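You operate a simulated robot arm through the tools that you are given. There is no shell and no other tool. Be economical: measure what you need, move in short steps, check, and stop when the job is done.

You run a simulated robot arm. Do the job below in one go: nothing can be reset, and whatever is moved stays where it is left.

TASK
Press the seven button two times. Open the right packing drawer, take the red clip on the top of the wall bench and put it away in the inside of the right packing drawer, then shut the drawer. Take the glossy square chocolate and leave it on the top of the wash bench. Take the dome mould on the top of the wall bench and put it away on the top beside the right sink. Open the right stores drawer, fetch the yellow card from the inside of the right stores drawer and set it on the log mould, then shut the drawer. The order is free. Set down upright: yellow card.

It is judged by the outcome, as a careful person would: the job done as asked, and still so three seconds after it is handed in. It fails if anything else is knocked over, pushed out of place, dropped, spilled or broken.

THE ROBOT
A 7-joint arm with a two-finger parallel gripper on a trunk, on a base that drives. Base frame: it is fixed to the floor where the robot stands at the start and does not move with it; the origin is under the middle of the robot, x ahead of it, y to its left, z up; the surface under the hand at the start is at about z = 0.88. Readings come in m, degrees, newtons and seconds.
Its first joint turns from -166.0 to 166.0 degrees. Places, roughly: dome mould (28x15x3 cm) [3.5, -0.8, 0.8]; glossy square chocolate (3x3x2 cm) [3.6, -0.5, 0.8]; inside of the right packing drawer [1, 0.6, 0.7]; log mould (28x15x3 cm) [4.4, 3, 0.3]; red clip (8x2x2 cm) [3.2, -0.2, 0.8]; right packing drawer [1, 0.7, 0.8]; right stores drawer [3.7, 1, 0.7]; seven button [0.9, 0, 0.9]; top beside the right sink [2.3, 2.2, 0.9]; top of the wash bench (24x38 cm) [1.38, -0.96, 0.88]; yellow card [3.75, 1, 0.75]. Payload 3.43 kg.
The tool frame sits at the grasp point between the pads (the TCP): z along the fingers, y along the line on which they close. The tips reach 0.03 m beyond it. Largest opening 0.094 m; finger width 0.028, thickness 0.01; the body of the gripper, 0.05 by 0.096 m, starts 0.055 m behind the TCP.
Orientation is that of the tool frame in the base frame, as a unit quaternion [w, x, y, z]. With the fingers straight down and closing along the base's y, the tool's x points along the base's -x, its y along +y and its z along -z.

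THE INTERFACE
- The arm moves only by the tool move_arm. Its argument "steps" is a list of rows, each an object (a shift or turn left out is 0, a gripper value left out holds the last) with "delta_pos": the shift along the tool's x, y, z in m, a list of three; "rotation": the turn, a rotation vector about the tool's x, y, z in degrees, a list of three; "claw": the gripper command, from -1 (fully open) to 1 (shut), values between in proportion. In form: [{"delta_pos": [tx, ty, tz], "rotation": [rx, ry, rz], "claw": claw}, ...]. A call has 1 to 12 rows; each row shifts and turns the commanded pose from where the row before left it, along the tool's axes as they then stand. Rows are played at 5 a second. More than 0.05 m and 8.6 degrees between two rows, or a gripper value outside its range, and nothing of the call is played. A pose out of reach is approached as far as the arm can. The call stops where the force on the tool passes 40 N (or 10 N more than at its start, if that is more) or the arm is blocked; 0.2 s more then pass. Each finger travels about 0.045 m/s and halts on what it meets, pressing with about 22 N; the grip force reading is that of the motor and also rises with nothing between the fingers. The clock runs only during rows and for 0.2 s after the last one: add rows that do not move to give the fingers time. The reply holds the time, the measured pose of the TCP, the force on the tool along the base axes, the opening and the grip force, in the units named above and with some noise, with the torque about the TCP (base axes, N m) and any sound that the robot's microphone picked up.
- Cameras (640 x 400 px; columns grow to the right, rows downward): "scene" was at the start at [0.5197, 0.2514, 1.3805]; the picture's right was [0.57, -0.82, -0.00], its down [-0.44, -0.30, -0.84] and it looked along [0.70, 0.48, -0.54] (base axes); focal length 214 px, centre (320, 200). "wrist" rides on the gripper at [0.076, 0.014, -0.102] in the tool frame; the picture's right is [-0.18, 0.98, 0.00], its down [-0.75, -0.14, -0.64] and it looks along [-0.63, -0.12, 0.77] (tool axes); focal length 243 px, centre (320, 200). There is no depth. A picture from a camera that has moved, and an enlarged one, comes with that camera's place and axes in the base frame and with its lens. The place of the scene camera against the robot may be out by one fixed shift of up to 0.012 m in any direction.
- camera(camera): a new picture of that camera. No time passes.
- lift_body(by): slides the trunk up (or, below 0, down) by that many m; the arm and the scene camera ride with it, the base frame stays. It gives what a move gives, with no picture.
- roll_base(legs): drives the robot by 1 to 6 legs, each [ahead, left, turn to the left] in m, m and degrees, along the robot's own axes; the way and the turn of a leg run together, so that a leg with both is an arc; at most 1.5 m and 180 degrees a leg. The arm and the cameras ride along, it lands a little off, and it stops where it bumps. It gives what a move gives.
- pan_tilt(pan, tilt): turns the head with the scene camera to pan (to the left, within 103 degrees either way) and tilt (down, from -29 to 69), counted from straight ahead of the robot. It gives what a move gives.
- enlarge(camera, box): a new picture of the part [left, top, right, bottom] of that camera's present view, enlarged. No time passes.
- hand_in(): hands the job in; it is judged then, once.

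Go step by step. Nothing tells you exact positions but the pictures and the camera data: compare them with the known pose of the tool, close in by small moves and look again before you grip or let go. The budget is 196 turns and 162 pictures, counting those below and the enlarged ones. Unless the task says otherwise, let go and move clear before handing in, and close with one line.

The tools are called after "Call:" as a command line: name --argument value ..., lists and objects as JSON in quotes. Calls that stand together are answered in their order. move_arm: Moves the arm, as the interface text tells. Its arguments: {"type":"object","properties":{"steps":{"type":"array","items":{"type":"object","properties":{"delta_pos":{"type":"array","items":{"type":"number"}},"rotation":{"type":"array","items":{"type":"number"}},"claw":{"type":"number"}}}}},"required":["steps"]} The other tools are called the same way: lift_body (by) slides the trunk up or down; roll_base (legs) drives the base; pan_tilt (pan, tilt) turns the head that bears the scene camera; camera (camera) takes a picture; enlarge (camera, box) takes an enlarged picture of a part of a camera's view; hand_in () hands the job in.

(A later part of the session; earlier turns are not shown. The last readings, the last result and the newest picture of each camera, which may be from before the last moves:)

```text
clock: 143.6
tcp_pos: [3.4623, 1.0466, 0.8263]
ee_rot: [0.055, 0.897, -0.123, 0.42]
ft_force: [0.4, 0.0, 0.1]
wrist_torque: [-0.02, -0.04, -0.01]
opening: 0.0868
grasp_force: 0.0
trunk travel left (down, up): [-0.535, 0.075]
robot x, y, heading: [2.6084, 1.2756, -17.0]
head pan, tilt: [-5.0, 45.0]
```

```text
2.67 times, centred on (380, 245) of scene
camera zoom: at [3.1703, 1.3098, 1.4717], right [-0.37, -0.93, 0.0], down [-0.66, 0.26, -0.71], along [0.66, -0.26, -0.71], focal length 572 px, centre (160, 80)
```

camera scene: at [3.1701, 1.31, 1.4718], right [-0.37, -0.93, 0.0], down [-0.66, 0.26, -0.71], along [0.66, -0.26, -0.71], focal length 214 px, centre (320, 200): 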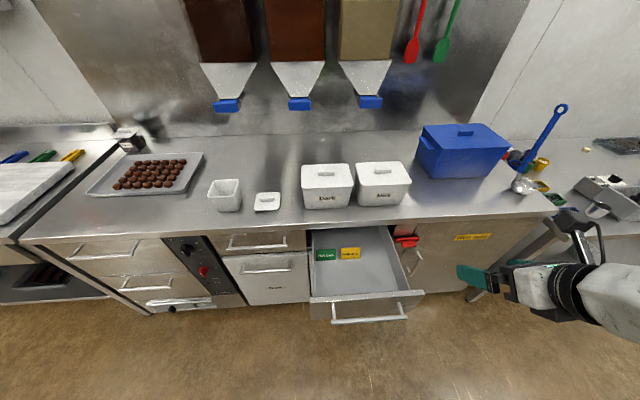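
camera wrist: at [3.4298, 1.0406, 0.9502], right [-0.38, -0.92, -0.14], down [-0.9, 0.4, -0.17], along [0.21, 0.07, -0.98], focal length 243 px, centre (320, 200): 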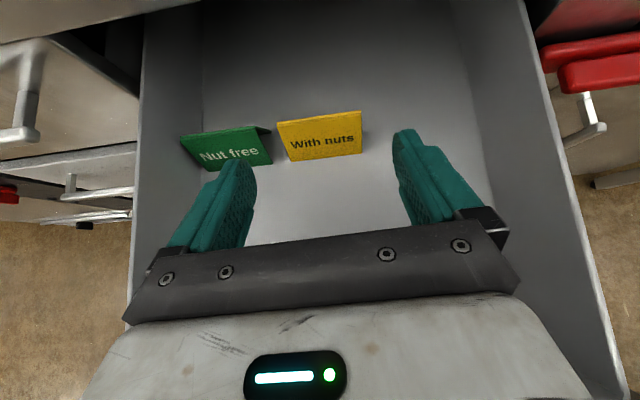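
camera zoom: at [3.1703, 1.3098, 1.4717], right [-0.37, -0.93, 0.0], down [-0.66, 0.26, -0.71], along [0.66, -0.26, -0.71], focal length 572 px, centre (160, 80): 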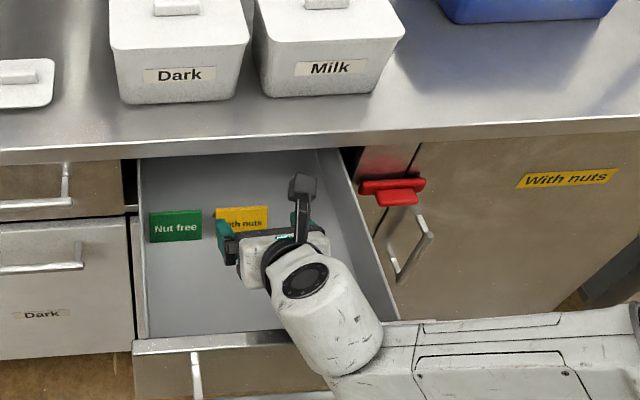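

The card is centred between the fingers, but the gap to the green card is narrow. I'll measure it.

Call:
enlarge --camera "wrist" --box '[170, 90, 410, 240]'

```text
2.67 times, centred on (290, 165) of wrist
camera zoom: at [3.4298, 1.0406, 0.9502], right [-0.38, -0.92, -0.14], down [-0.9, 0.4, -0.17], along [0.21, 0.07, -0.98], focal length 647 px, centre (400, 293)
```

zoom: 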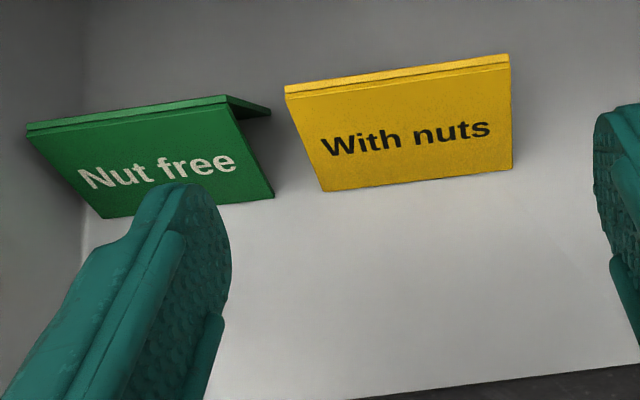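

The gap is about 18 mm, so the 10 mm finger fits. I'll set the opening to 75 mm and slide in centred.

Call:
move_arm --steps '[{"delta_pos": [-0.007, 0, 0], "claw": -0.594}, {}, {"delta_pos": [0, 0, 0.03]}, {"delta_pos": [0, 0, 0.03]}, {}]'

Call:
camera --camera "wrist"

```text
clock: 144.8
tcp_pos: [3.5034, 1.0348, 0.7828]
ee_rot: [0.055, 0.898, -0.122, 0.42]
ft_force: [0.1, 1.0, -0.2]
wrist_torque: [-0.03, 0.03, -0.02]
opening: 0.075
grasp_force: 0.0
trunk travel left (down, up): [-0.535, 0.075]
robot x, y, heading: [2.6066, 1.2765, -17.1]
head pan, tilt: [-5.0, 45.0]
```

```text
89 pictures are left
camera wrist: at [3.4696, 1.0299, 0.9071], right [-0.38, -0.92, -0.14], down [-0.9, 0.4, -0.17], along [0.21, 0.07, -0.98], focal length 243 px, centre (320, 200)
```

wrist: 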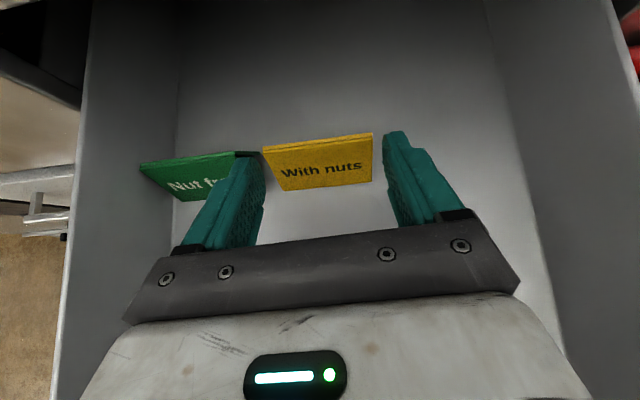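

Call:
enlarge --camera "wrist" --box '[180, 110, 420, 260]'

```text
2.67 times, centred on (300, 185) of wrist
camera zoom: at [3.4696, 1.0299, 0.9071], right [-0.38, -0.92, -0.14], down [-0.9, 0.4, -0.17], along [0.21, 0.07, -0.98], focal length 647 px, centre (373, 240)
```

zoom: 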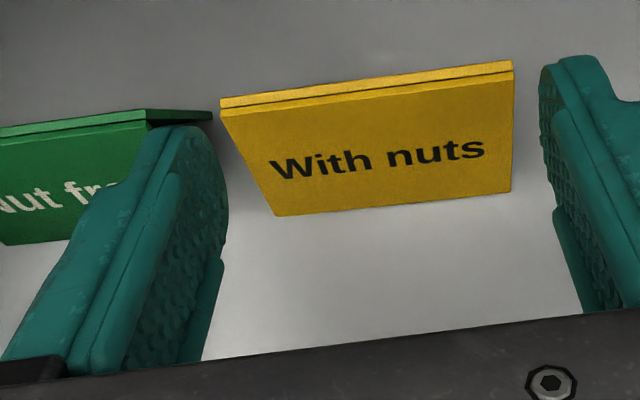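

The hand sits about 2 mm too far right. I'll correct that, then finish sliding in.

Call:
move_arm --steps '[{"delta_pos": [0, -0.002, 0], "claw": -0.575}, {}, {"delta_pos": [0, 0, 0.015]}, {"delta_pos": [0, 0, 0.015]}, {}]'

Call:
enlarge --camera "wrist" --box '[180, 110, 420, 260]'

```text
clock: 146.0
tcp_pos: [3.5343, 1.028, 0.7857]
ee_rot: [0.057, 0.891, -0.124, 0.433]
ft_force: [0.6, 0.5, -0.5]
wrist_torque: [0.01, -0.01, 0.0]
opening: 0.0739
grasp_force: 0.1
trunk travel left (down, up): [-0.535, 0.075]
robot x, y, heading: [2.6106, 1.2774, -17.0]
head pan, tilt: [-5.0, 45.0]
```

```text
2.67 times, centred on (300, 185) of wrist
camera zoom: at [3.4988, 1.0232, 0.9094], right [-0.38, -0.91, -0.15], down [-0.9, 0.4, -0.19], along [0.24, 0.06, -0.97], focal length 647 px, centre (373, 240)
```

zoom: 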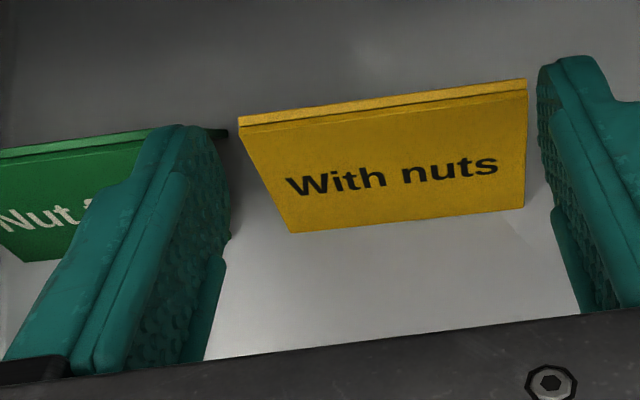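

The wrist came down on something, probably the drawer front, so the hand rode up a little. I'll back out, tilt more steeply and re-enter.

Call:
move_arm --steps '[{"delta_pos": [0.0, 0, -0.03]}, {"delta_pos": [0.01, 0, -0.02]}, {"rotation": [0, -5, 0]}, {"rotation": [0, -5, 0]}, {}]'

Call:
camera --camera "wrist"

Call:
camera --camera "scene"

```text
clock: 147.2
tcp_pos: [3.4937, 1.0404, 0.802]
ee_rot: [0.044, 0.931, -0.127, 0.339]
ft_force: [-0.7, -0.6, -0.7]
wrist_torque: [0.0, -0.04, 0.0]
opening: 0.0739
grasp_force: 0.0
trunk travel left (down, up): [-0.535, 0.075]
robot x, y, heading: [2.6124, 1.2754, -17.0]
head pan, tilt: [-5.0, 45.0]
```

```text
86 pictures are left
camera wrist: at [3.4828, 1.029, 0.9304], right [-0.4, -0.91, -0.12], down [-0.92, 0.4, 0.01], along [0.04, 0.11, -0.99], focal length 243 px, centre (320, 200)
```

wrist: 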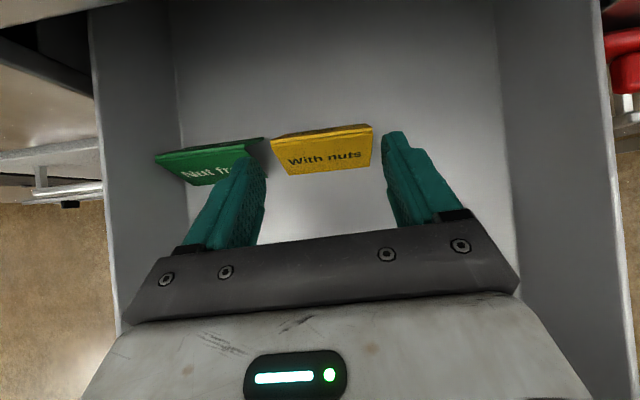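

```text
85 pictures are left
camera scene: at [3.1702, 1.3099, 1.4717], right [-0.37, -0.93, 0.0], down [-0.66, 0.26, -0.71], along [0.66, -0.26, -0.71], focal length 214 px, centre (320, 200)
```

scene: 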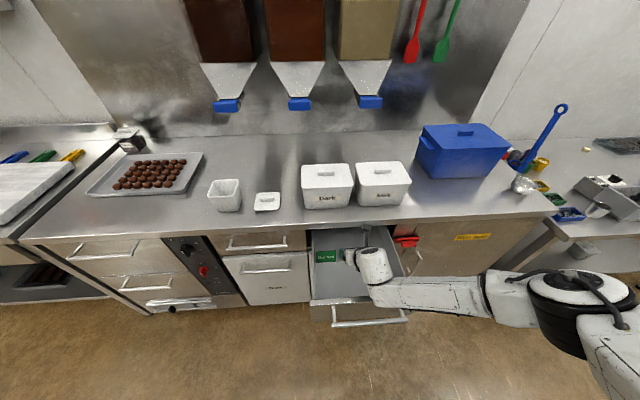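

The hand is now at 40° and aligned with the card. I'll move in along the fingers.

Call:
move_arm --steps '[{"delta_pos": [0, 0, 0.02]}, {"delta_pos": [0, 0, 0.02]}, {"delta_pos": [0, 0, 0.013]}, {}]'

Call:
enlarge --camera "wrist" --box '[180, 90, 420, 240]'

```text
clock: 148.2
tcp_pos: [3.5257, 1.0316, 0.761]
ee_rot: [0.044, 0.931, -0.127, 0.341]
ft_force: [-0.6, 1.3, 0.0]
wrist_torque: [-0.01, -0.03, -0.01]
opening: 0.0749
grasp_force: 1.0
trunk travel left (down, up): [-0.535, 0.075]
robot x, y, heading: [2.6091, 1.2755, -16.8]
head pan, tilt: [-5.0, 45.0]
```

```text
2.67 times, centred on (300, 165) of wrist
camera zoom: at [3.5153, 1.0197, 0.89], right [-0.4, -0.91, -0.12], down [-0.92, 0.4, 0.01], along [0.04, 0.11, -0.99], focal length 647 px, centre (373, 293)
```

zoom: 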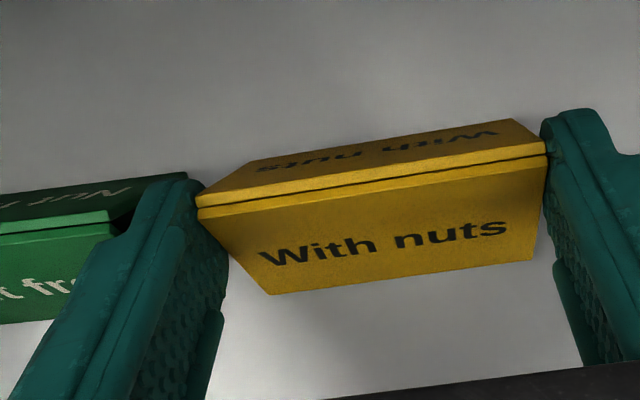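

The card is between the pads. I'll close on it, then lift slightly to test.

Call:
move_arm --steps '[{"claw": 1}, {}, {}]'

Call:
enlarge --camera "wrist" --box '[180, 90, 420, 240]'

```text
clock: 149.0
tcp_pos: [3.5262, 1.0318, 0.7628]
ee_rot: [0.045, 0.931, -0.127, 0.34]
ft_force: [0.1, -0.2, -0.4]
wrist_torque: [-0.03, -0.04, -0.01]
opening: 0.074
grasp_force: 21.6
trunk travel left (down, up): [-0.535, 0.075]
robot x, y, heading: [2.6129, 1.2748, -17.1]
head pan, tilt: [-5.0, 45.0]
```

```text
2.67 times, centred on (300, 165) of wrist
camera zoom: at [3.5153, 1.0196, 0.8905], right [-0.4, -0.91, -0.12], down [-0.92, 0.4, 0.01], along [0.04, 0.11, -0.99], focal length 647 px, centre (373, 293)
```

zoom: 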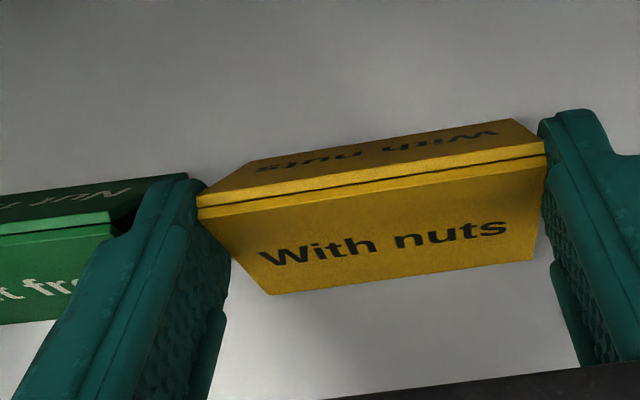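

I have it, 74 mm wide. I'll lift it out along the approach line.

Call:
move_arm --steps '[{"delta_pos": [0, 0, -0.02]}, {"delta_pos": [0, 0, -0.03]}, {"delta_pos": [0, 0, -0.04]}, {"delta_pos": [0.01, 0, -0.04]}, {"delta_pos": [0.01, 0, -0.04]}, {}]'

Call:
camera --camera "wrist"

Call:
camera --camera "scene"

```text
clock: 150.4
tcp_pos: [3.4361, 1.0552, 0.905]
ee_rot: [0.045, 0.931, -0.128, 0.339]
ft_force: [-0.1, 0.2, -0.9]
wrist_torque: [0.0, 0.01, -0.04]
opening: 0.0738
grasp_force: 21.9
trunk travel left (down, up): [-0.535, 0.075]
robot x, y, heading: [2.6136, 1.2775, -16.8]
head pan, tilt: [-5.0, 45.0]
```

```text
82 pictures are left
camera wrist: at [3.4247, 1.0438, 1.0337], right [-0.4, -0.91, -0.12], down [-0.92, 0.4, 0.01], along [0.04, 0.11, -0.99], focal length 243 px, centre (320, 200)
```

wrist: 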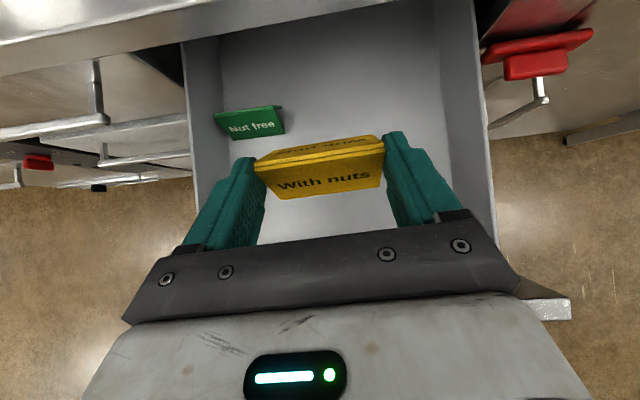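

```text
81 pictures are left
camera scene: at [3.17, 1.3098, 1.4719], right [-0.37, -0.93, 0.0], down [-0.66, 0.26, -0.71], along [0.66, -0.26, -0.71], focal length 214 px, centre (320, 200)
```

scene: 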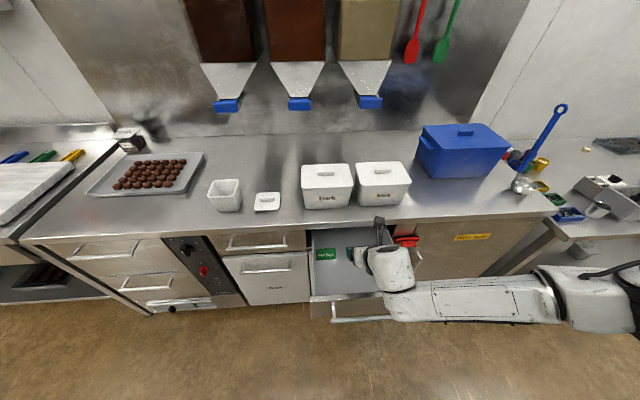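

The card is held level. I'll raise up, strafe back to the shelf with the log mould, and come back later to shut this drawer.

Call:
move_arm --steps '[{"delta_pos": [0.03, 0, -0.035]}, {"delta_pos": [0.03, 0, -0.035]}, {}]'

Call:
lift_body --by 0.07

Call:
roll_base --legs '[[0, 1.2, 0], [0, 0.97, 0]]'

Call:
camera --camera "scene"

```text
clock: 151.2
tcp_pos: [3.4367, 1.0552, 1.0]
ee_rot: [0.044, 0.931, -0.127, 0.34]
ft_force: [-0.3, -0.3, 0.7]
wrist_torque: [0.02, 0.02, -0.04]
opening: 0.0736
grasp_force: 21.6
trunk travel left (down, up): [-0.535, 0.075]
robot x, y, heading: [2.6119, 1.2769, -17.1]
head pan, tilt: [-5.0, 45.0]
```

```text
clock: 152.3
tcp_pos: [3.4372, 1.0563, 1.0691]
ee_rot: [0.044, 0.931, -0.127, 0.34]
ft_force: [0.3, -0.8, 0.8]
wrist_torque: [0.02, -0.02, -0.01]
opening: 0.0737
grasp_force: 21.9
trunk travel left (down, up): [-0.605, 0.005]
robot x, y, heading: [2.6112, 1.2762, -16.8]
head pan, tilt: [-5.0, 45.0]
```

```text
clock: 155.3
tcp_pos: [3.5679, 1.5076, 1.0744]
ee_rot: [0.032, 0.934, -0.084, 0.345]
ft_force: [-1.3, -1.5, 0.1]
wrist_torque: [0.14, -0.04, 0.07]
opening: 0.0738
grasp_force: 22.3
trunk travel left (down, up): [-0.605, 0.005]
robot x, y, heading: [2.7347, 1.6499, -11.0]
head pan, tilt: [-5.0, 45.0]
stopped in leg 1: the robot was blocked; the commanded pose is now the measured one
```

```text
80 pictures are left
camera scene: at [3.2803, 1.7374, 1.5444], right [-0.28, -0.96, 0.0], down [-0.68, 0.2, -0.71], along [0.68, -0.2, -0.7], focal length 214 px, centre (320, 200)
```

scene: 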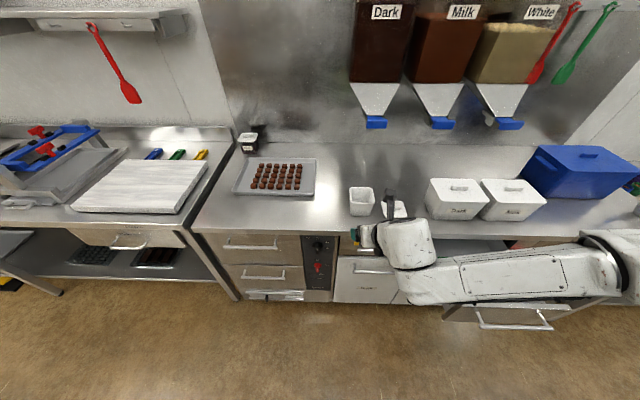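

Something at the rear blocked the strafe. I'll look to the left rear.

Call:
pan_tilt --pan 95 --tilt 50

Call:
camera --camera "scene"

```text
clock: 157.1
tcp_pos: [3.5764, 1.5057, 1.069]
ee_rot: [0.033, 0.936, -0.086, 0.341]
ft_force: [0.1, 0.4, 0.4]
wrist_torque: [0.05, 0.01, 0.02]
opening: 0.0738
grasp_force: 21.3
trunk travel left (down, up): [-0.605, 0.005]
robot x, y, heading: [2.7382, 1.6546, -11.8]
head pan, tilt: [95.0, 50.0]
```

```text
79 pictures are left
camera scene: at [3.2211, 1.8364, 1.5349], right [0.99, -0.11, 0.0], down [-0.09, -0.76, -0.64], along [0.07, 0.64, -0.77], focal length 214 px, centre (320, 200)
```

scene: 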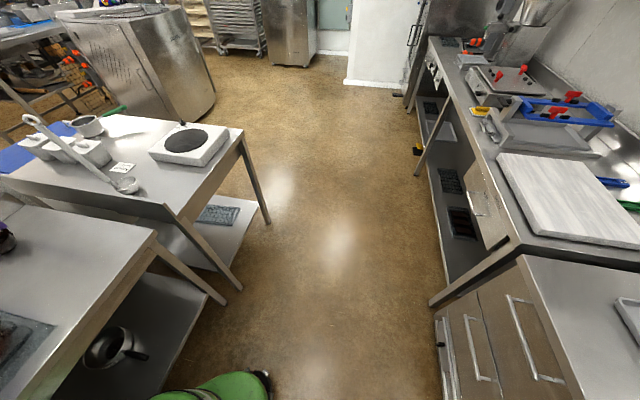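

The base is catching a counter leg. I'll move forward and straighten up, then strafe.

Call:
roll_base --legs '[[0.2, 0, -5], [0, 1.2, 0], [0, 0.55, 0]]'

Call:
pan_tilt --pan 10 --tilt 50

Call:
camera --camera "scene"

```text
clock: 167.1
tcp_pos: [4.2509, 3.0668, 1.0693]
ee_rot: [0.045, 0.931, -0.123, 0.34]
ft_force: [-0.6, -0.2, -0.5]
wrist_torque: [-0.02, 0.01, 0.0]
opening: 0.0737
grasp_force: 22.2
trunk travel left (down, up): [-0.605, 0.005]
robot x, y, heading: [3.4217, 3.2798, -16.4]
head pan, tilt: [95.0, 50.0]
```

```text
clock: 168.7
tcp_pos: [4.2513, 3.0666, 1.0692]
ee_rot: [0.047, 0.931, -0.124, 0.34]
ft_force: [-0.3, -0.8, 0.1]
wrist_torque: [0.0, 0.01, 0.0]
opening: 0.0739
grasp_force: 22.1
trunk travel left (down, up): [-0.605, 0.005]
robot x, y, heading: [3.4256, 3.2803, -16.1]
head pan, tilt: [10.0, 50.0]
```

```text
78 pictures are left
camera scene: at [3.9839, 3.342, 1.5349], right [-0.11, -0.99, 0.0], down [-0.76, 0.08, -0.64], along [0.64, -0.07, -0.77], focal length 214 px, centre (320, 200)
```

scene: 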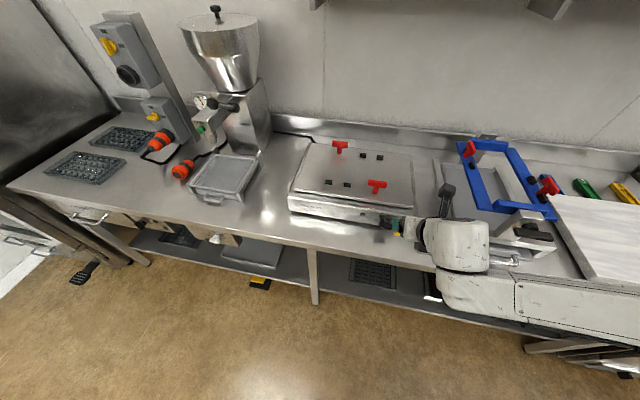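

The log mould is under the bench at about (4.43, 2.97). I'll back away so the hand clears the bench edge, then lower the trunk.

Call:
roll_base --legs '[[-0.2, 0, 0]]'

Call:
lift_body --by -0.55

Call:
camera --camera "wrist"

Call:
camera --camera "scene"

```text
clock: 170.3
tcp_pos: [4.0574, 3.1228, 1.0695]
ee_rot: [0.046, 0.931, -0.123, 0.34]
ft_force: [-0.1, -0.5, -1.2]
wrist_torque: [-0.02, 0.02, -0.02]
opening: 0.0737
grasp_force: 22.0
trunk travel left (down, up): [-0.605, 0.005]
robot x, y, heading: [3.2293, 3.3383, -16.1]
head pan, tilt: [10.0, 50.0]
```

```text
refused: -0.55 is not a number from -0.4 to 0.4
```

```text
77 pictures are left
camera wrist: at [4.047, 3.1123, 1.1971], right [-0.39, -0.91, -0.12], down [-0.92, 0.39, 0.0], along [0.04, 0.11, -0.99], focal length 243 px, centre (320, 200)
```

wrist: 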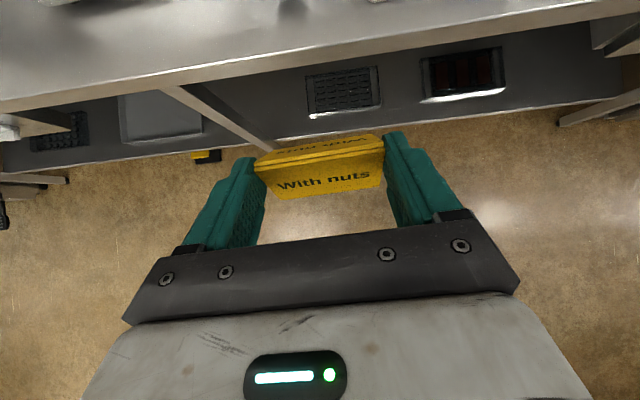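

```text
76 pictures are left
camera scene: at [3.7912, 3.3981, 1.5349], right [-0.11, -0.99, 0.0], down [-0.76, 0.08, -0.64], along [0.64, -0.07, -0.77], focal length 214 px, centre (320, 200)
```

scene: 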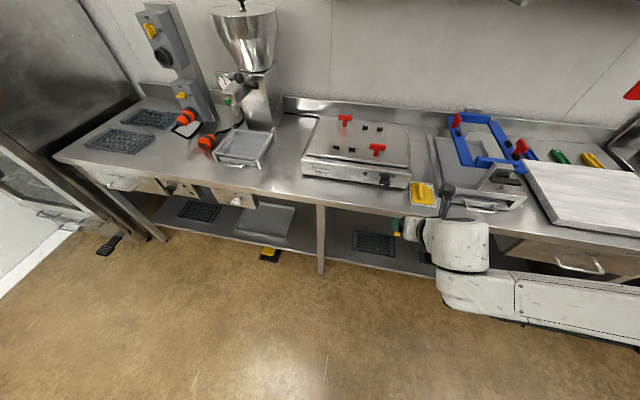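

Call:
lift_body --by -0.3

Call:
lift_body --by -0.28

Call:
camera --camera "wrist"

Call:
camera --camera "scene"

```text
clock: 173.3
tcp_pos: [4.0574, 3.1232, 0.7689]
ee_rot: [0.046, 0.931, -0.124, 0.34]
ft_force: [0.6, 0.0, 0.1]
wrist_torque: [0.0, -0.05, -0.03]
opening: 0.0738
grasp_force: 22.4
trunk travel left (down, up): [-0.305, 0.305]
robot x, y, heading: [3.2352, 3.3365, -16.1]
head pan, tilt: [10.0, 50.0]
```

```text
clock: 176.1
tcp_pos: [4.0587, 3.1229, 0.4895]
ee_rot: [0.046, 0.931, -0.123, 0.341]
ft_force: [-0.1, 0.4, -0.2]
wrist_torque: [-0.02, -0.02, 0.01]
opening: 0.0739
grasp_force: 21.9
trunk travel left (down, up): [-0.025, 0.585]
robot x, y, heading: [3.2306, 3.3377, -16.0]
head pan, tilt: [10.0, 50.0]
```

```text
75 pictures are left
camera wrist: at [4.0468, 3.1123, 0.6172], right [-0.39, -0.91, -0.12], down [-0.92, 0.39, 0.0], along [0.04, 0.11, -0.99], focal length 243 px, centre (320, 200)
```

wrist: 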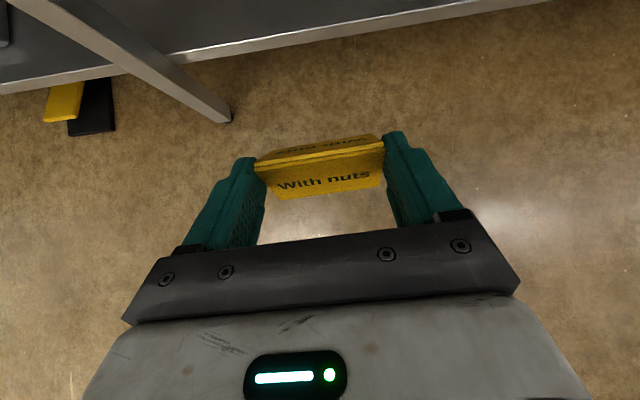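

```text
74 pictures are left
camera scene: at [3.791, 3.3982, 0.955], right [-0.11, -0.99, 0.0], down [-0.76, 0.08, -0.64], along [0.64, -0.07, -0.77], focal length 214 px, centre (320, 200)
```

scene: 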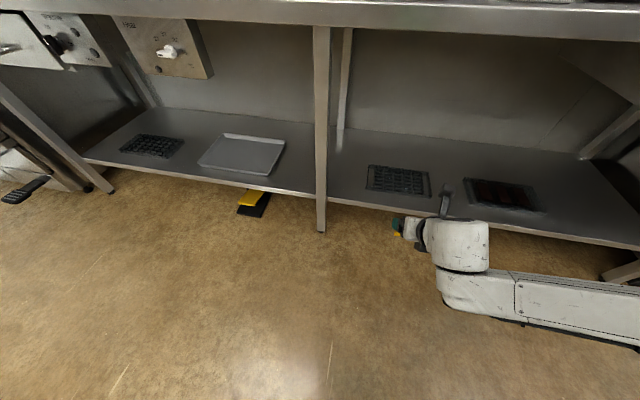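

Call:
enlarge --camera "scene" --box '[340, 140, 560, 260]'

Call:
enlarge --camera "wrist" --box '[220, 110, 420, 230]'

```text
2.91 times, centred on (450, 200) of scene
camera zoom: at [3.791, 3.3982, 0.955], right [-0.11, -0.99, 0.0], down [-0.76, 0.08, -0.64], along [0.64, -0.07, -0.77], focal length 624 px, centre (-58, 200)
```

zoom: 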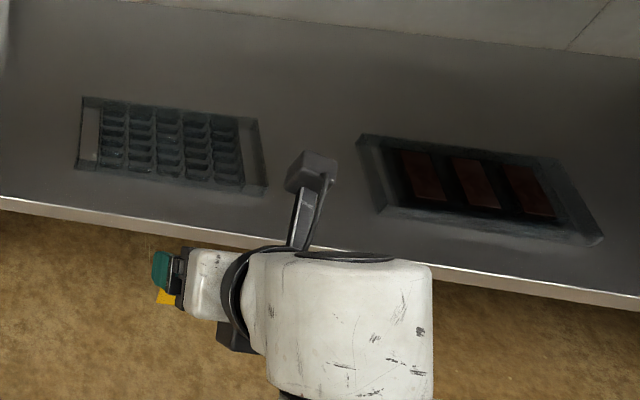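

```text
3.20 times, centred on (320, 170) of wrist
camera zoom: at [4.0468, 3.1123, 0.6172], right [-0.39, -0.91, -0.12], down [-0.92, 0.39, 0.0], along [0.04, 0.11, -0.99], focal length 776 px, centre (320, 296)
```

zoom: 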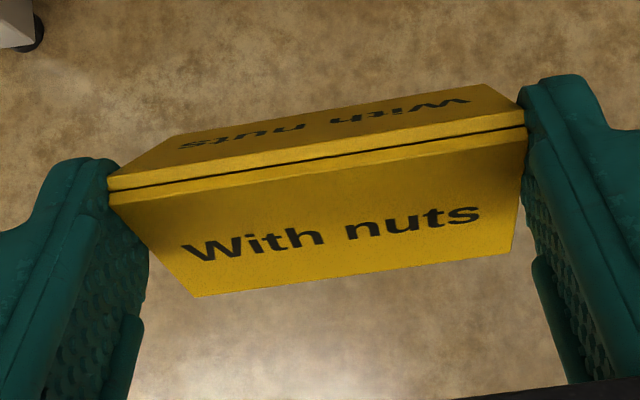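

The target mould, with its small elongated cavities, is confirmed, and the card hangs about 5 cm below the TCP. I'll drive forward under the bench edge.

Call:
roll_base --legs '[[0.28, -0.03, -0.9]]'

Call:
camera --camera "wrist"

Call:
camera --camera "scene"

```text
clock: 178.1
tcp_pos: [4.317, 3.0003, 0.4892]
ee_rot: [0.048, 0.93, -0.131, 0.34]
ft_force: [0.5, 0.0, -0.5]
wrist_torque: [0.0, 0.0, -0.02]
opening: 0.0737
grasp_force: 21.8
trunk travel left (down, up): [-0.025, 0.585]
robot x, y, heading: [3.4954, 3.2264, -17.2]
head pan, tilt: [10.0, 50.0]
```

```text
71 pictures are left
camera wrist: at [4.3049, 2.9895, 0.6171], right [-0.41, -0.91, -0.12], down [-0.91, 0.41, 0.0], along [0.04, 0.11, -0.99], focal length 243 px, centre (320, 200)
```

wrist: 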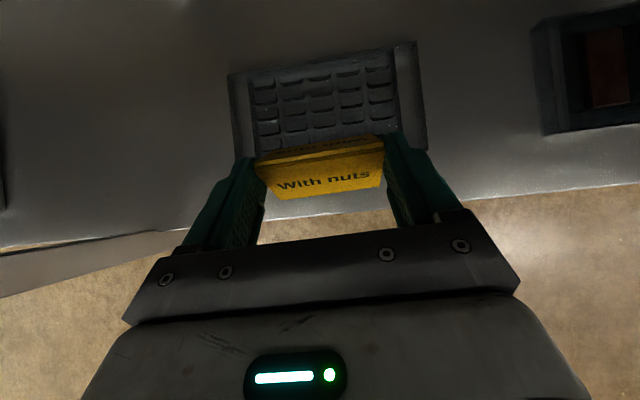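

```text
70 pictures are left
camera scene: at [4.0537, 3.2795, 0.9549], right [-0.12, -0.99, 0.0], down [-0.76, 0.09, -0.64], along [0.64, -0.08, -0.77], focal length 214 px, centre (320, 200)
```

scene: 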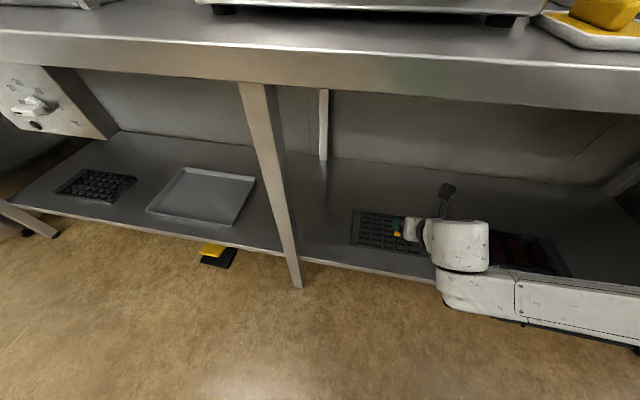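

The mould top works out nearer z = 0.27, centred at about (4.44, 2.964). I'll drive forward 11 cm and lower with the arm.

Call:
roll_base --legs '[[0.11, 0, 0]]'

Call:
move_arm --steps '[{"delta_pos": [-0.0193, 0, 0.023]}, {"delta_pos": [-0.0193, 0, 0.023]}, {"delta_pos": [-0.0193, 0, 0.023]}, {}]'

Call:
camera --camera "wrist"

Call:
enlarge --camera "scene" --box '[300, 170, 540, 320]'

```text
clock: 179.3
tcp_pos: [4.4228, 2.9686, 0.4898]
ee_rot: [0.049, 0.93, -0.131, 0.34]
ft_force: [-0.4, -0.2, -0.1]
wrist_torque: [-0.01, 0.02, -0.02]
opening: 0.0739
grasp_force: 21.8
trunk travel left (down, up): [-0.025, 0.585]
robot x, y, heading: [3.5997, 3.1926, -16.7]
head pan, tilt: [10.0, 50.0]
```

```text
clock: 180.3
tcp_pos: [4.4226, 2.9686, 0.4]
ee_rot: [0.049, 0.93, -0.131, 0.34]
ft_force: [-0.3, 0.4, -0.1]
wrist_torque: [-0.01, 0.0, 0.03]
opening: 0.0738
grasp_force: 22.4
trunk travel left (down, up): [-0.025, 0.585]
robot x, y, heading: [3.5973, 3.1928, -17.0]
head pan, tilt: [10.0, 50.0]
```

```text
69 pictures are left
camera wrist: at [4.4116, 2.9576, 0.5272], right [-0.41, -0.91, -0.12], down [-0.91, 0.41, 0.0], along [0.04, 0.11, -0.99], focal length 243 px, centre (320, 200)
```

wrist: 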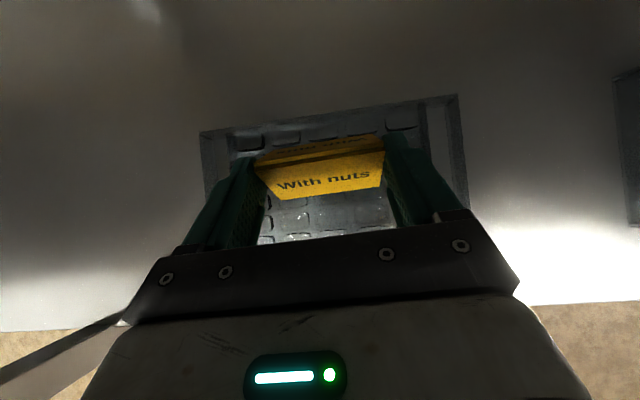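

```text
2.67 times, centred on (420, 245) of scene
camera zoom: at [4.1597, 3.2477, 0.9549], right [-0.12, -0.99, 0.0], down [-0.76, 0.09, -0.64], along [0.64, -0.08, -0.77], focal length 572 px, centre (53, 80)
```

zoom: 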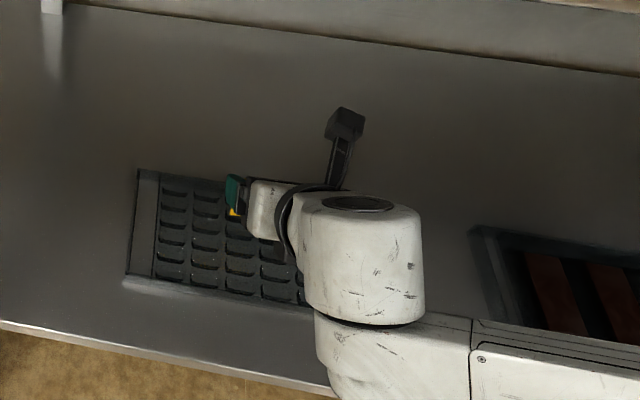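

The card is over the centre of the mould. I'll lower it almost to contact.

Call:
move_arm --steps '[{"delta_pos": [-0.0193, 0, 0.023]}, {"delta_pos": [-0.0193, 0, 0.023]}, {"delta_pos": [-0.0064, 0, 0.0077]}, {}]'

Call:
camera --camera "wrist"

Call:
enlarge --camera "scene" --box '[330, 200, 450, 275]'

```text
clock: 181.3
tcp_pos: [4.4218, 2.9695, 0.3297]
ee_rot: [0.048, 0.93, -0.131, 0.34]
ft_force: [0.1, 0.2, 0.1]
wrist_torque: [0.03, -0.01, 0.03]
opening: 0.0737
grasp_force: 22.2
trunk travel left (down, up): [-0.025, 0.585]
robot x, y, heading: [3.5995, 3.1967, -16.9]
head pan, tilt: [10.0, 50.0]
```

```text
67 pictures are left
camera wrist: at [4.4116, 2.9578, 0.4567], right [-0.41, -0.91, -0.12], down [-0.91, 0.41, 0.0], along [0.04, 0.11, -0.99], focal length 243 px, centre (320, 200)
```

wrist: 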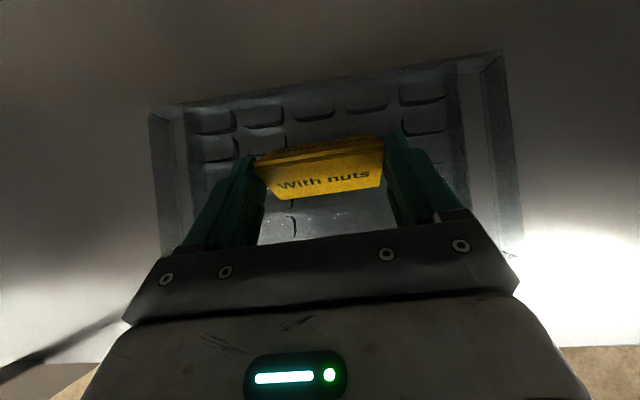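

```text
5.33 times, centred on (390, 238) of scene
camera zoom: at [4.1597, 3.2477, 0.9549], right [-0.12, -0.99, 0.0], down [-0.76, 0.09, -0.64], along [0.64, -0.08, -0.77], focal length 1144 px, centre (-53, 0)
```

zoom: 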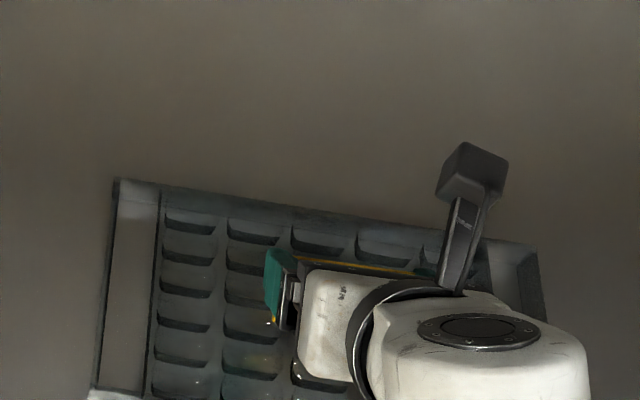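

About a centimetre to go. I'll lower in small steps, watching the force.

Call:
move_arm --steps '[{"delta_pos": [-0.0026, 0, 0.0031]}, {"delta_pos": [-0.0026, 0, 0.0031]}, {}]'

Call:
move_arm --steps '[{"delta_pos": [-0.0013, 0, 0.0015]}, {"delta_pos": [-0.0013, 0, 0.0015]}, {}]'

Call:
enlarge --camera "wrist" --box '[200, 100, 440, 250]'

```text
clock: 182.1
tcp_pos: [4.4238, 2.9685, 0.323]
ee_rot: [0.048, 0.93, -0.131, 0.341]
ft_force: [3.0, -0.8, 17.8]
wrist_torque: [-0.09, -0.44, 0.0]
opening: 0.074
grasp_force: 21.8
trunk travel left (down, up): [-0.025, 0.585]
robot x, y, heading: [3.6023, 3.1957, -17.1]
head pan, tilt: [10.0, 50.0]
```

```text
clock: 182.9
tcp_pos: [4.4224, 2.9681, 0.3171]
ee_rot: [0.048, 0.93, -0.13, 0.34]
ft_force: [1.1, -0.5, 18.7]
wrist_torque: [-0.06, -0.3, 0.01]
opening: 0.0735
grasp_force: 21.9
trunk travel left (down, up): [-0.025, 0.585]
robot x, y, heading: [3.6011, 3.1952, -16.9]
head pan, tilt: [10.0, 50.0]
```

```text
2.67 times, centred on (320, 175) of wrist
camera zoom: at [4.4115, 2.9577, 0.4456], right [-0.41, -0.91, -0.12], down [-0.91, 0.41, 0.0], along [0.04, 0.11, -0.99], focal length 647 px, centre (320, 267)
```

zoom: 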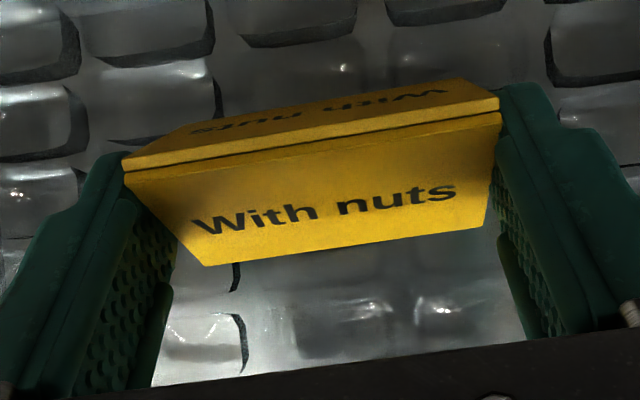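

The card is resting on the mould. I'll release it and back out along the fingers.

Call:
move_arm --steps '[{"claw": 0.15}, {"claw": -0.3}, {"claw": -1}, {}, {}]'

Call:
move_arm --steps '[{"delta_pos": [0, 0, -0.01]}, {"delta_pos": [0, 0, -0.02]}, {"delta_pos": [0, 0, -0.04]}, {"delta_pos": [0, 0, -0.04]}, {}]'

Call:
camera --camera "wrist"

```text
clock: 184.1
tcp_pos: [4.4225, 2.9681, 0.3172]
ee_rot: [0.049, 0.93, -0.13, 0.34]
ft_force: [0.3, -0.2, -0.1]
wrist_torque: [0.0, 0.0, -0.01]
opening: 0.094
grasp_force: 0.0
trunk travel left (down, up): [-0.025, 0.585]
robot x, y, heading: [3.5968, 3.192, -16.8]
head pan, tilt: [10.0, 50.0]
```

```text
clock: 185.3
tcp_pos: [4.3538, 2.9886, 0.4017]
ee_rot: [0.049, 0.93, -0.131, 0.34]
ft_force: [-0.3, 0.3, -0.1]
wrist_torque: [-0.04, -0.01, -0.01]
opening: 0.0939
grasp_force: 0.0
trunk travel left (down, up): [-0.025, 0.585]
robot x, y, heading: [3.6007, 3.1932, -17.0]
head pan, tilt: [10.0, 50.0]
```

```text
64 pictures are left
camera wrist: at [4.3434, 2.9774, 0.5296], right [-0.41, -0.91, -0.12], down [-0.91, 0.41, 0.0], along [0.04, 0.11, -0.99], focal length 243 px, centre (320, 200)
```

wrist: 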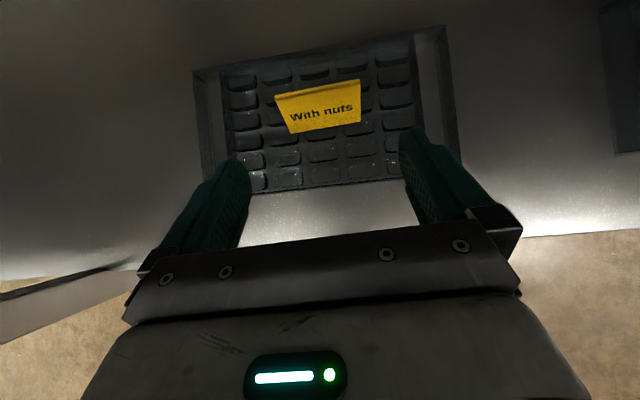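

The yellow card stands upright on the log mould. I'll back out, raise up, and test how far the arm can tuck in on the way back to shut the stores drawer.

Call:
roll_base --legs '[[-0.2, 0, 0]]'

Call:
lift_body --by 0.4

Call:
move_arm --steps '[{"delta_pos": [-0.03, 0, -0.025], "claw": 1}, {"delta_pos": [-0.03, 0, -0.025]}, {"delta_pos": [-0.03, 0, -0.025]}, {"delta_pos": [-0.03, 0, -0.025]}, {"delta_pos": [-0.03, 0, -0.025]}]'

```text
clock: 186.9
tcp_pos: [4.1651, 3.0455, 0.4027]
ee_rot: [0.049, 0.93, -0.131, 0.34]
ft_force: [0.4, -0.4, -0.5]
wrist_torque: [0.02, -0.01, -0.02]
opening: 0.0941
grasp_force: 0.0
trunk travel left (down, up): [-0.025, 0.585]
robot x, y, heading: [3.4079, 3.2539, -16.7]
head pan, tilt: [10.0, 50.0]
```

```text
clock: 190.7
tcp_pos: [4.1637, 3.0456, 0.8008]
ee_rot: [0.049, 0.93, -0.131, 0.339]
ft_force: [0.1, -0.3, -0.2]
wrist_torque: [0.03, 0.01, -0.02]
opening: 0.094
grasp_force: 0.1
trunk travel left (down, up): [-0.425, 0.185]
robot x, y, heading: [3.4085, 3.255, -17.0]
head pan, tilt: [10.0, 50.0]
```

```text
clock: 191.9
tcp_pos: [4.0645, 3.0748, 0.8046]
ee_rot: [0.048, 0.93, -0.131, 0.34]
ft_force: [1.6, -0.2, 0.3]
wrist_torque: [0.02, 0.0, 0.03]
opening: 0.0
grasp_force: 11.0
out of reach, approached as far as the arm can: row 3, 4, 5
trunk travel left (down, up): [-0.425, 0.185]
robot x, y, heading: [3.4087, 3.2479, -16.9]
head pan, tilt: [10.0, 50.0]
```

The arm tucks in to about 0.68 m. I'll strafe back, stop left of the open drawer, and push its bar from a diagonal position.

Call:
lift_body --by 0.15

Call:
roll_base --legs '[[0, -0.9, 0], [0, -0.88, 0], [-0.16, 0, 0]]'

Call:
pan_tilt --pan -15 --tilt 50

Call:
camera --camera "scene"

```text
clock: 193.6
tcp_pos: [4.0628, 3.0756, 0.9537]
ee_rot: [0.049, 0.93, -0.131, 0.34]
ft_force: [0.1, 0.7, 0.0]
wrist_torque: [0.02, -0.02, 0.02]
opening: 0.0
grasp_force: 22.3
trunk travel left (down, up): [-0.575, 0.035]
robot x, y, heading: [3.4068, 3.2527, -17.2]
head pan, tilt: [10.0, 50.0]
```

```text
clock: 203.7
tcp_pos: [3.3835, 1.4035, 0.9546]
ee_rot: [0.049, 0.93, -0.132, 0.34]
ft_force: [-0.3, -1.0, -0.6]
wrist_torque: [-0.01, 0.0, -0.03]
opening: 0.0
grasp_force: 22.1
trunk travel left (down, up): [-0.575, 0.035]
robot x, y, heading: [2.7269, 1.5858, -17.4]
head pan, tilt: [10.0, 50.0]
```

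```text
clock: 204.6
tcp_pos: [3.3826, 1.4037, 0.9528]
ee_rot: [0.049, 0.93, -0.132, 0.341]
ft_force: [-0.1, 0.0, -0.1]
wrist_torque: [0.01, 0.04, -0.02]
opening: 0.0001
grasp_force: 21.4
trunk travel left (down, up): [-0.575, 0.035]
robot x, y, heading: [2.7297, 1.5844, -17.2]
head pan, tilt: [-15.0, 50.0]
```

```text
63 pictures are left
camera scene: at [3.2779, 1.6026, 1.5049], right [-0.53, -0.85, 0.0], down [-0.65, 0.41, -0.64], along [0.54, -0.34, -0.77], focal length 214 px, centre (320, 200)
```

scene: 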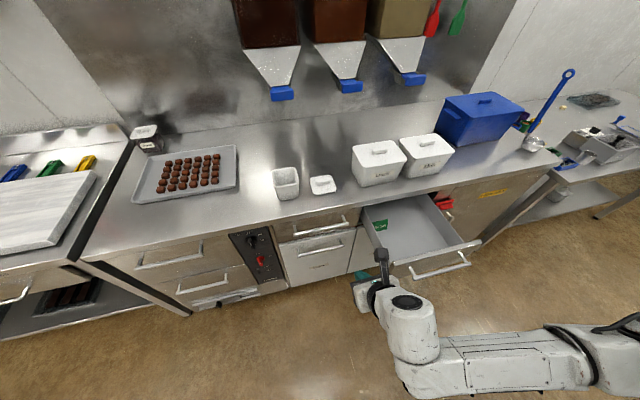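

The bar is at (3.30, 1.10), as expected. I'll move the hand right and back, then down in front of the bar.

Call:
move_arm --steps '[{"delta_pos": [0, 0.045, 0]}, {"delta_pos": [0, 0.045, 0]}, {"delta_pos": [0, 0.045, 0]}, {"delta_pos": [-0.023, 0.02, -0.0193]}, {"delta_pos": [-0.023, 0.02, -0.0193]}, {"delta_pos": [0, 0.045, 0]}, {"delta_pos": [0, 0.045, 0]}, {"delta_pos": [0, 0.045, 0]}, {}]'

Call:
move_arm --steps '[{"delta_pos": [-0.0246, 0, 0.0293]}, {"delta_pos": [-0.0246, 0, 0.0293]}, {"delta_pos": [-0.0246, 0, 0.0293]}, {"delta_pos": [-0.0246, 0, 0.0293]}, {}]'

Call:
enlarge --camera "scene" --box '[320, 180, 560, 330]'

```text
clock: 206.6
tcp_pos: [3.2394, 1.1223, 0.9539]
ee_rot: [0.048, 0.93, -0.132, 0.34]
ft_force: [0.8, -0.1, 0.1]
wrist_torque: [0.0, -0.01, 0.02]
opening: 0.0
grasp_force: 22.2
trunk travel left (down, up): [-0.575, 0.035]
robot x, y, heading: [2.7291, 1.582, -17.3]
head pan, tilt: [-15.0, 50.0]
```

```text
clock: 207.8
tcp_pos: [3.2402, 1.1226, 0.801]
ee_rot: [0.049, 0.93, -0.133, 0.34]
ft_force: [-0.4, 0.6, 0.5]
wrist_torque: [0.02, -0.01, -0.01]
opening: 0.0002
grasp_force: 22.5
trunk travel left (down, up): [-0.575, 0.035]
robot x, y, heading: [2.7285, 1.5824, -17.1]
head pan, tilt: [-15.0, 50.0]
```

```text
2.67 times, centred on (440, 255) of scene
camera zoom: at [3.2779, 1.6025, 1.505], right [-0.53, -0.85, 0.0], down [-0.65, 0.41, -0.64], along [0.54, -0.34, -0.77], focal length 572 px, centre (0, 53)
```

zoom: 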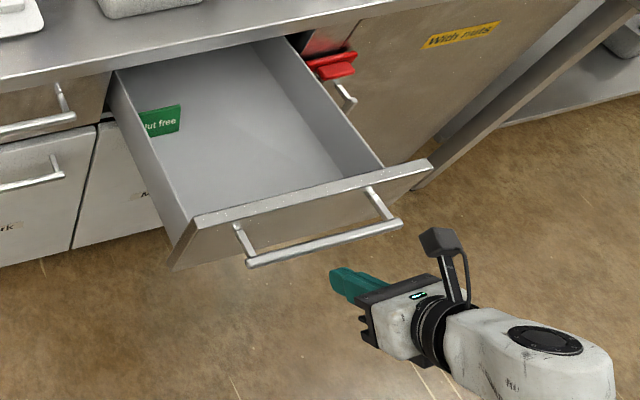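

The fingertips face the middle of the bar. I'll push gently with the arm.

Call:
move_arm --steps '[{"delta_pos": [0.0153, 0, 0.0129]}, {"delta_pos": [0.0153, 0, 0.0129]}, {"delta_pos": [0.0153, 0, 0.0129]}, {"delta_pos": [0.0153, 0, 0.0129]}, {"delta_pos": [0.0153, 0, 0.0129]}, {"delta_pos": [0.0153, 0, 0.0129]}, {"delta_pos": [0.0153, 0, 0.0129]}, {"delta_pos": [0.0153, 0, 0.0129]}]'

Call:
enlarge --camera "scene" --box '[320, 150, 560, 300]'

```text
clock: 209.6
tcp_pos: [3.3939, 1.076, 0.8019]
ee_rot: [0.049, 0.93, -0.133, 0.34]
ft_force: [-0.2, -0.3, 0.4]
wrist_torque: [0.01, 0.0, -0.02]
opening: 0.0
grasp_force: 22.0
trunk travel left (down, up): [-0.575, 0.035]
robot x, y, heading: [2.7296, 1.5848, -17.0]
head pan, tilt: [-15.0, 50.0]
```

```text
2.67 times, centred on (440, 225) of scene
camera zoom: at [3.278, 1.6025, 1.505], right [-0.53, -0.85, 0.0], down [-0.65, 0.41, -0.64], along [0.54, -0.34, -0.77], focal length 572 px, centre (0, 133)
```

zoom: 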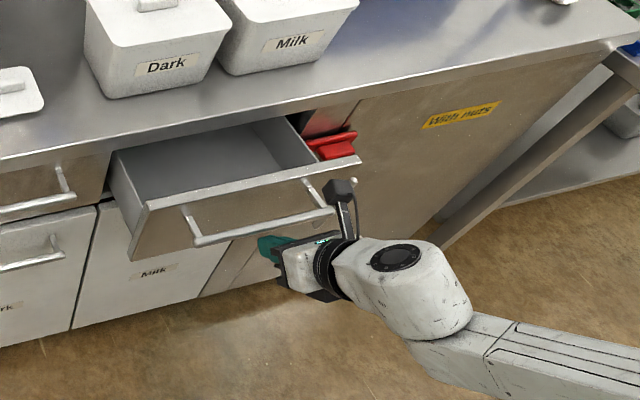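

It's closing smoothly. I'll continue to the end, watching the force.

Call:
move_arm --steps '[{"delta_pos": [0.0153, 0, 0.0129]}, {"delta_pos": [0.0153, 0, 0.0129]}, {"delta_pos": [0.0153, 0, 0.0129]}, {"delta_pos": [0.0153, 0, 0.0129]}, {"delta_pos": [0.0153, 0, 0.0129]}, {"delta_pos": [0.0153, 0, 0.0129]}, {"delta_pos": [0.0115, 0, 0.0096]}, {"delta_pos": [0.0077, 0, 0.0064]}, {}]'

Call:
enlarge --camera "scene" --box '[320, 150, 560, 300]'

```text
clock: 211.3
tcp_pos: [3.514, 1.0397, 0.7915]
ee_rot: [0.046, 0.933, -0.133, 0.331]
ft_force: [-0.1, 1.0, 0.0]
wrist_torque: [0.02, -0.03, -0.01]
opening: 0.0
grasp_force: 21.9
trunk travel left (down, up): [-0.575, 0.035]
robot x, y, heading: [2.7298, 1.5851, -17.1]
head pan, tilt: [-15.0, 50.0]
stopped in row 8: the force on the tool passed its limit at 189 N (the readings are from after the stop); the commanded pose is now the measured one
```

```text
2.67 times, centred on (440, 225) of scene
camera zoom: at [3.277, 1.6011, 1.5048], right [-0.54, -0.84, 0.0], down [-0.65, 0.41, -0.64], along [0.54, -0.34, -0.77], focal length 572 px, centre (0, 133)
```

zoom: 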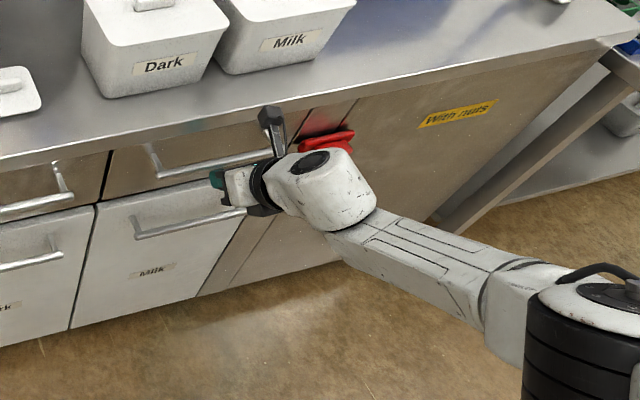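

The drawer is shut. I'll retract and raise the arm, then strafe along to the wall bench.

Call:
move_arm --steps '[{"delta_pos": [-0.025, 0, -0.035]}, {"delta_pos": [-0.02, 0, -0.04]}, {"delta_pos": [0, 0, -0.045]}, {"delta_pos": [0.03, 0, -0.035]}, {"delta_pos": [0.03, 0, -0.035], "claw": -1}, {"delta_pos": [0.03, -0.03, -0.02]}, {"delta_pos": [0.03, -0.03, 0]}]'

Call:
roll_base --legs '[[0.08, 0, 0], [0, -1.4, 0]]'

Call:
pan_tilt --pan -20 --tilt 40

Call:
camera --camera "scene"

```text
clock: 212.9
tcp_pos: [3.4582, 1.1174, 1.0012]
ee_rot: [0.047, 0.933, -0.133, 0.33]
ft_force: [-0.1, 0.0, 1.0]
wrist_torque: [0.0, -0.02, 0.03]
opening: 0.0685
grasp_force: 0.1
trunk travel left (down, up): [-0.575, 0.035]
robot x, y, heading: [2.7275, 1.5843, -17.2]
head pan, tilt: [-15.0, 50.0]
```

```text
clock: 218.4
tcp_pos: [3.1941, 0.1006, 1.0013]
ee_rot: [0.068, 0.923, -0.19, 0.327]
ft_force: [-0.5, -0.3, 0.6]
wrist_torque: [-0.01, 0.03, 0.0]
opening: 0.0942
grasp_force: 0.1
trunk travel left (down, up): [-0.575, 0.035]
robot x, y, heading: [2.52, 0.6553, -24.1]
head pan, tilt: [-15.0, 50.0]
stopped in leg 2: the robot was blocked; the commanded pose is now the measured one
```

```text
clock: 219.2
tcp_pos: [3.1937, 0.1027, 0.9999]
ee_rot: [0.068, 0.924, -0.189, 0.327]
ft_force: [0.4, 0.0, -0.4]
wrist_torque: [0.01, 0.0, -0.03]
opening: 0.0941
grasp_force: 0.1
trunk travel left (down, up): [-0.575, 0.035]
robot x, y, heading: [2.5211, 0.6522, -24.2]
head pan, tilt: [-20.0, 40.0]
```

```text
59 pictures are left
camera scene: at [3.0733, 0.5979, 1.5181], right [-0.7, -0.72, 0.0], down [-0.46, 0.45, -0.77], along [0.55, -0.53, -0.64], focal length 214 px, centre (320, 200)
```

scene: 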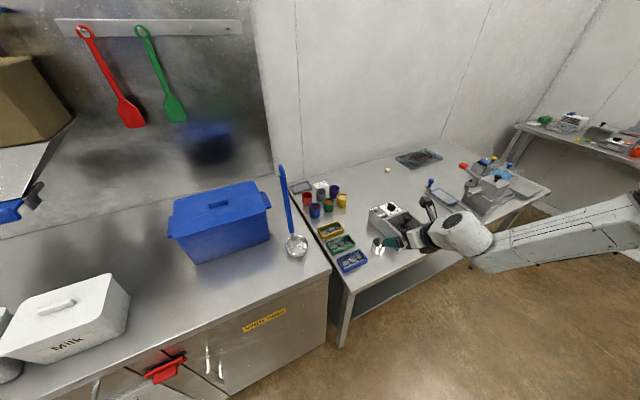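

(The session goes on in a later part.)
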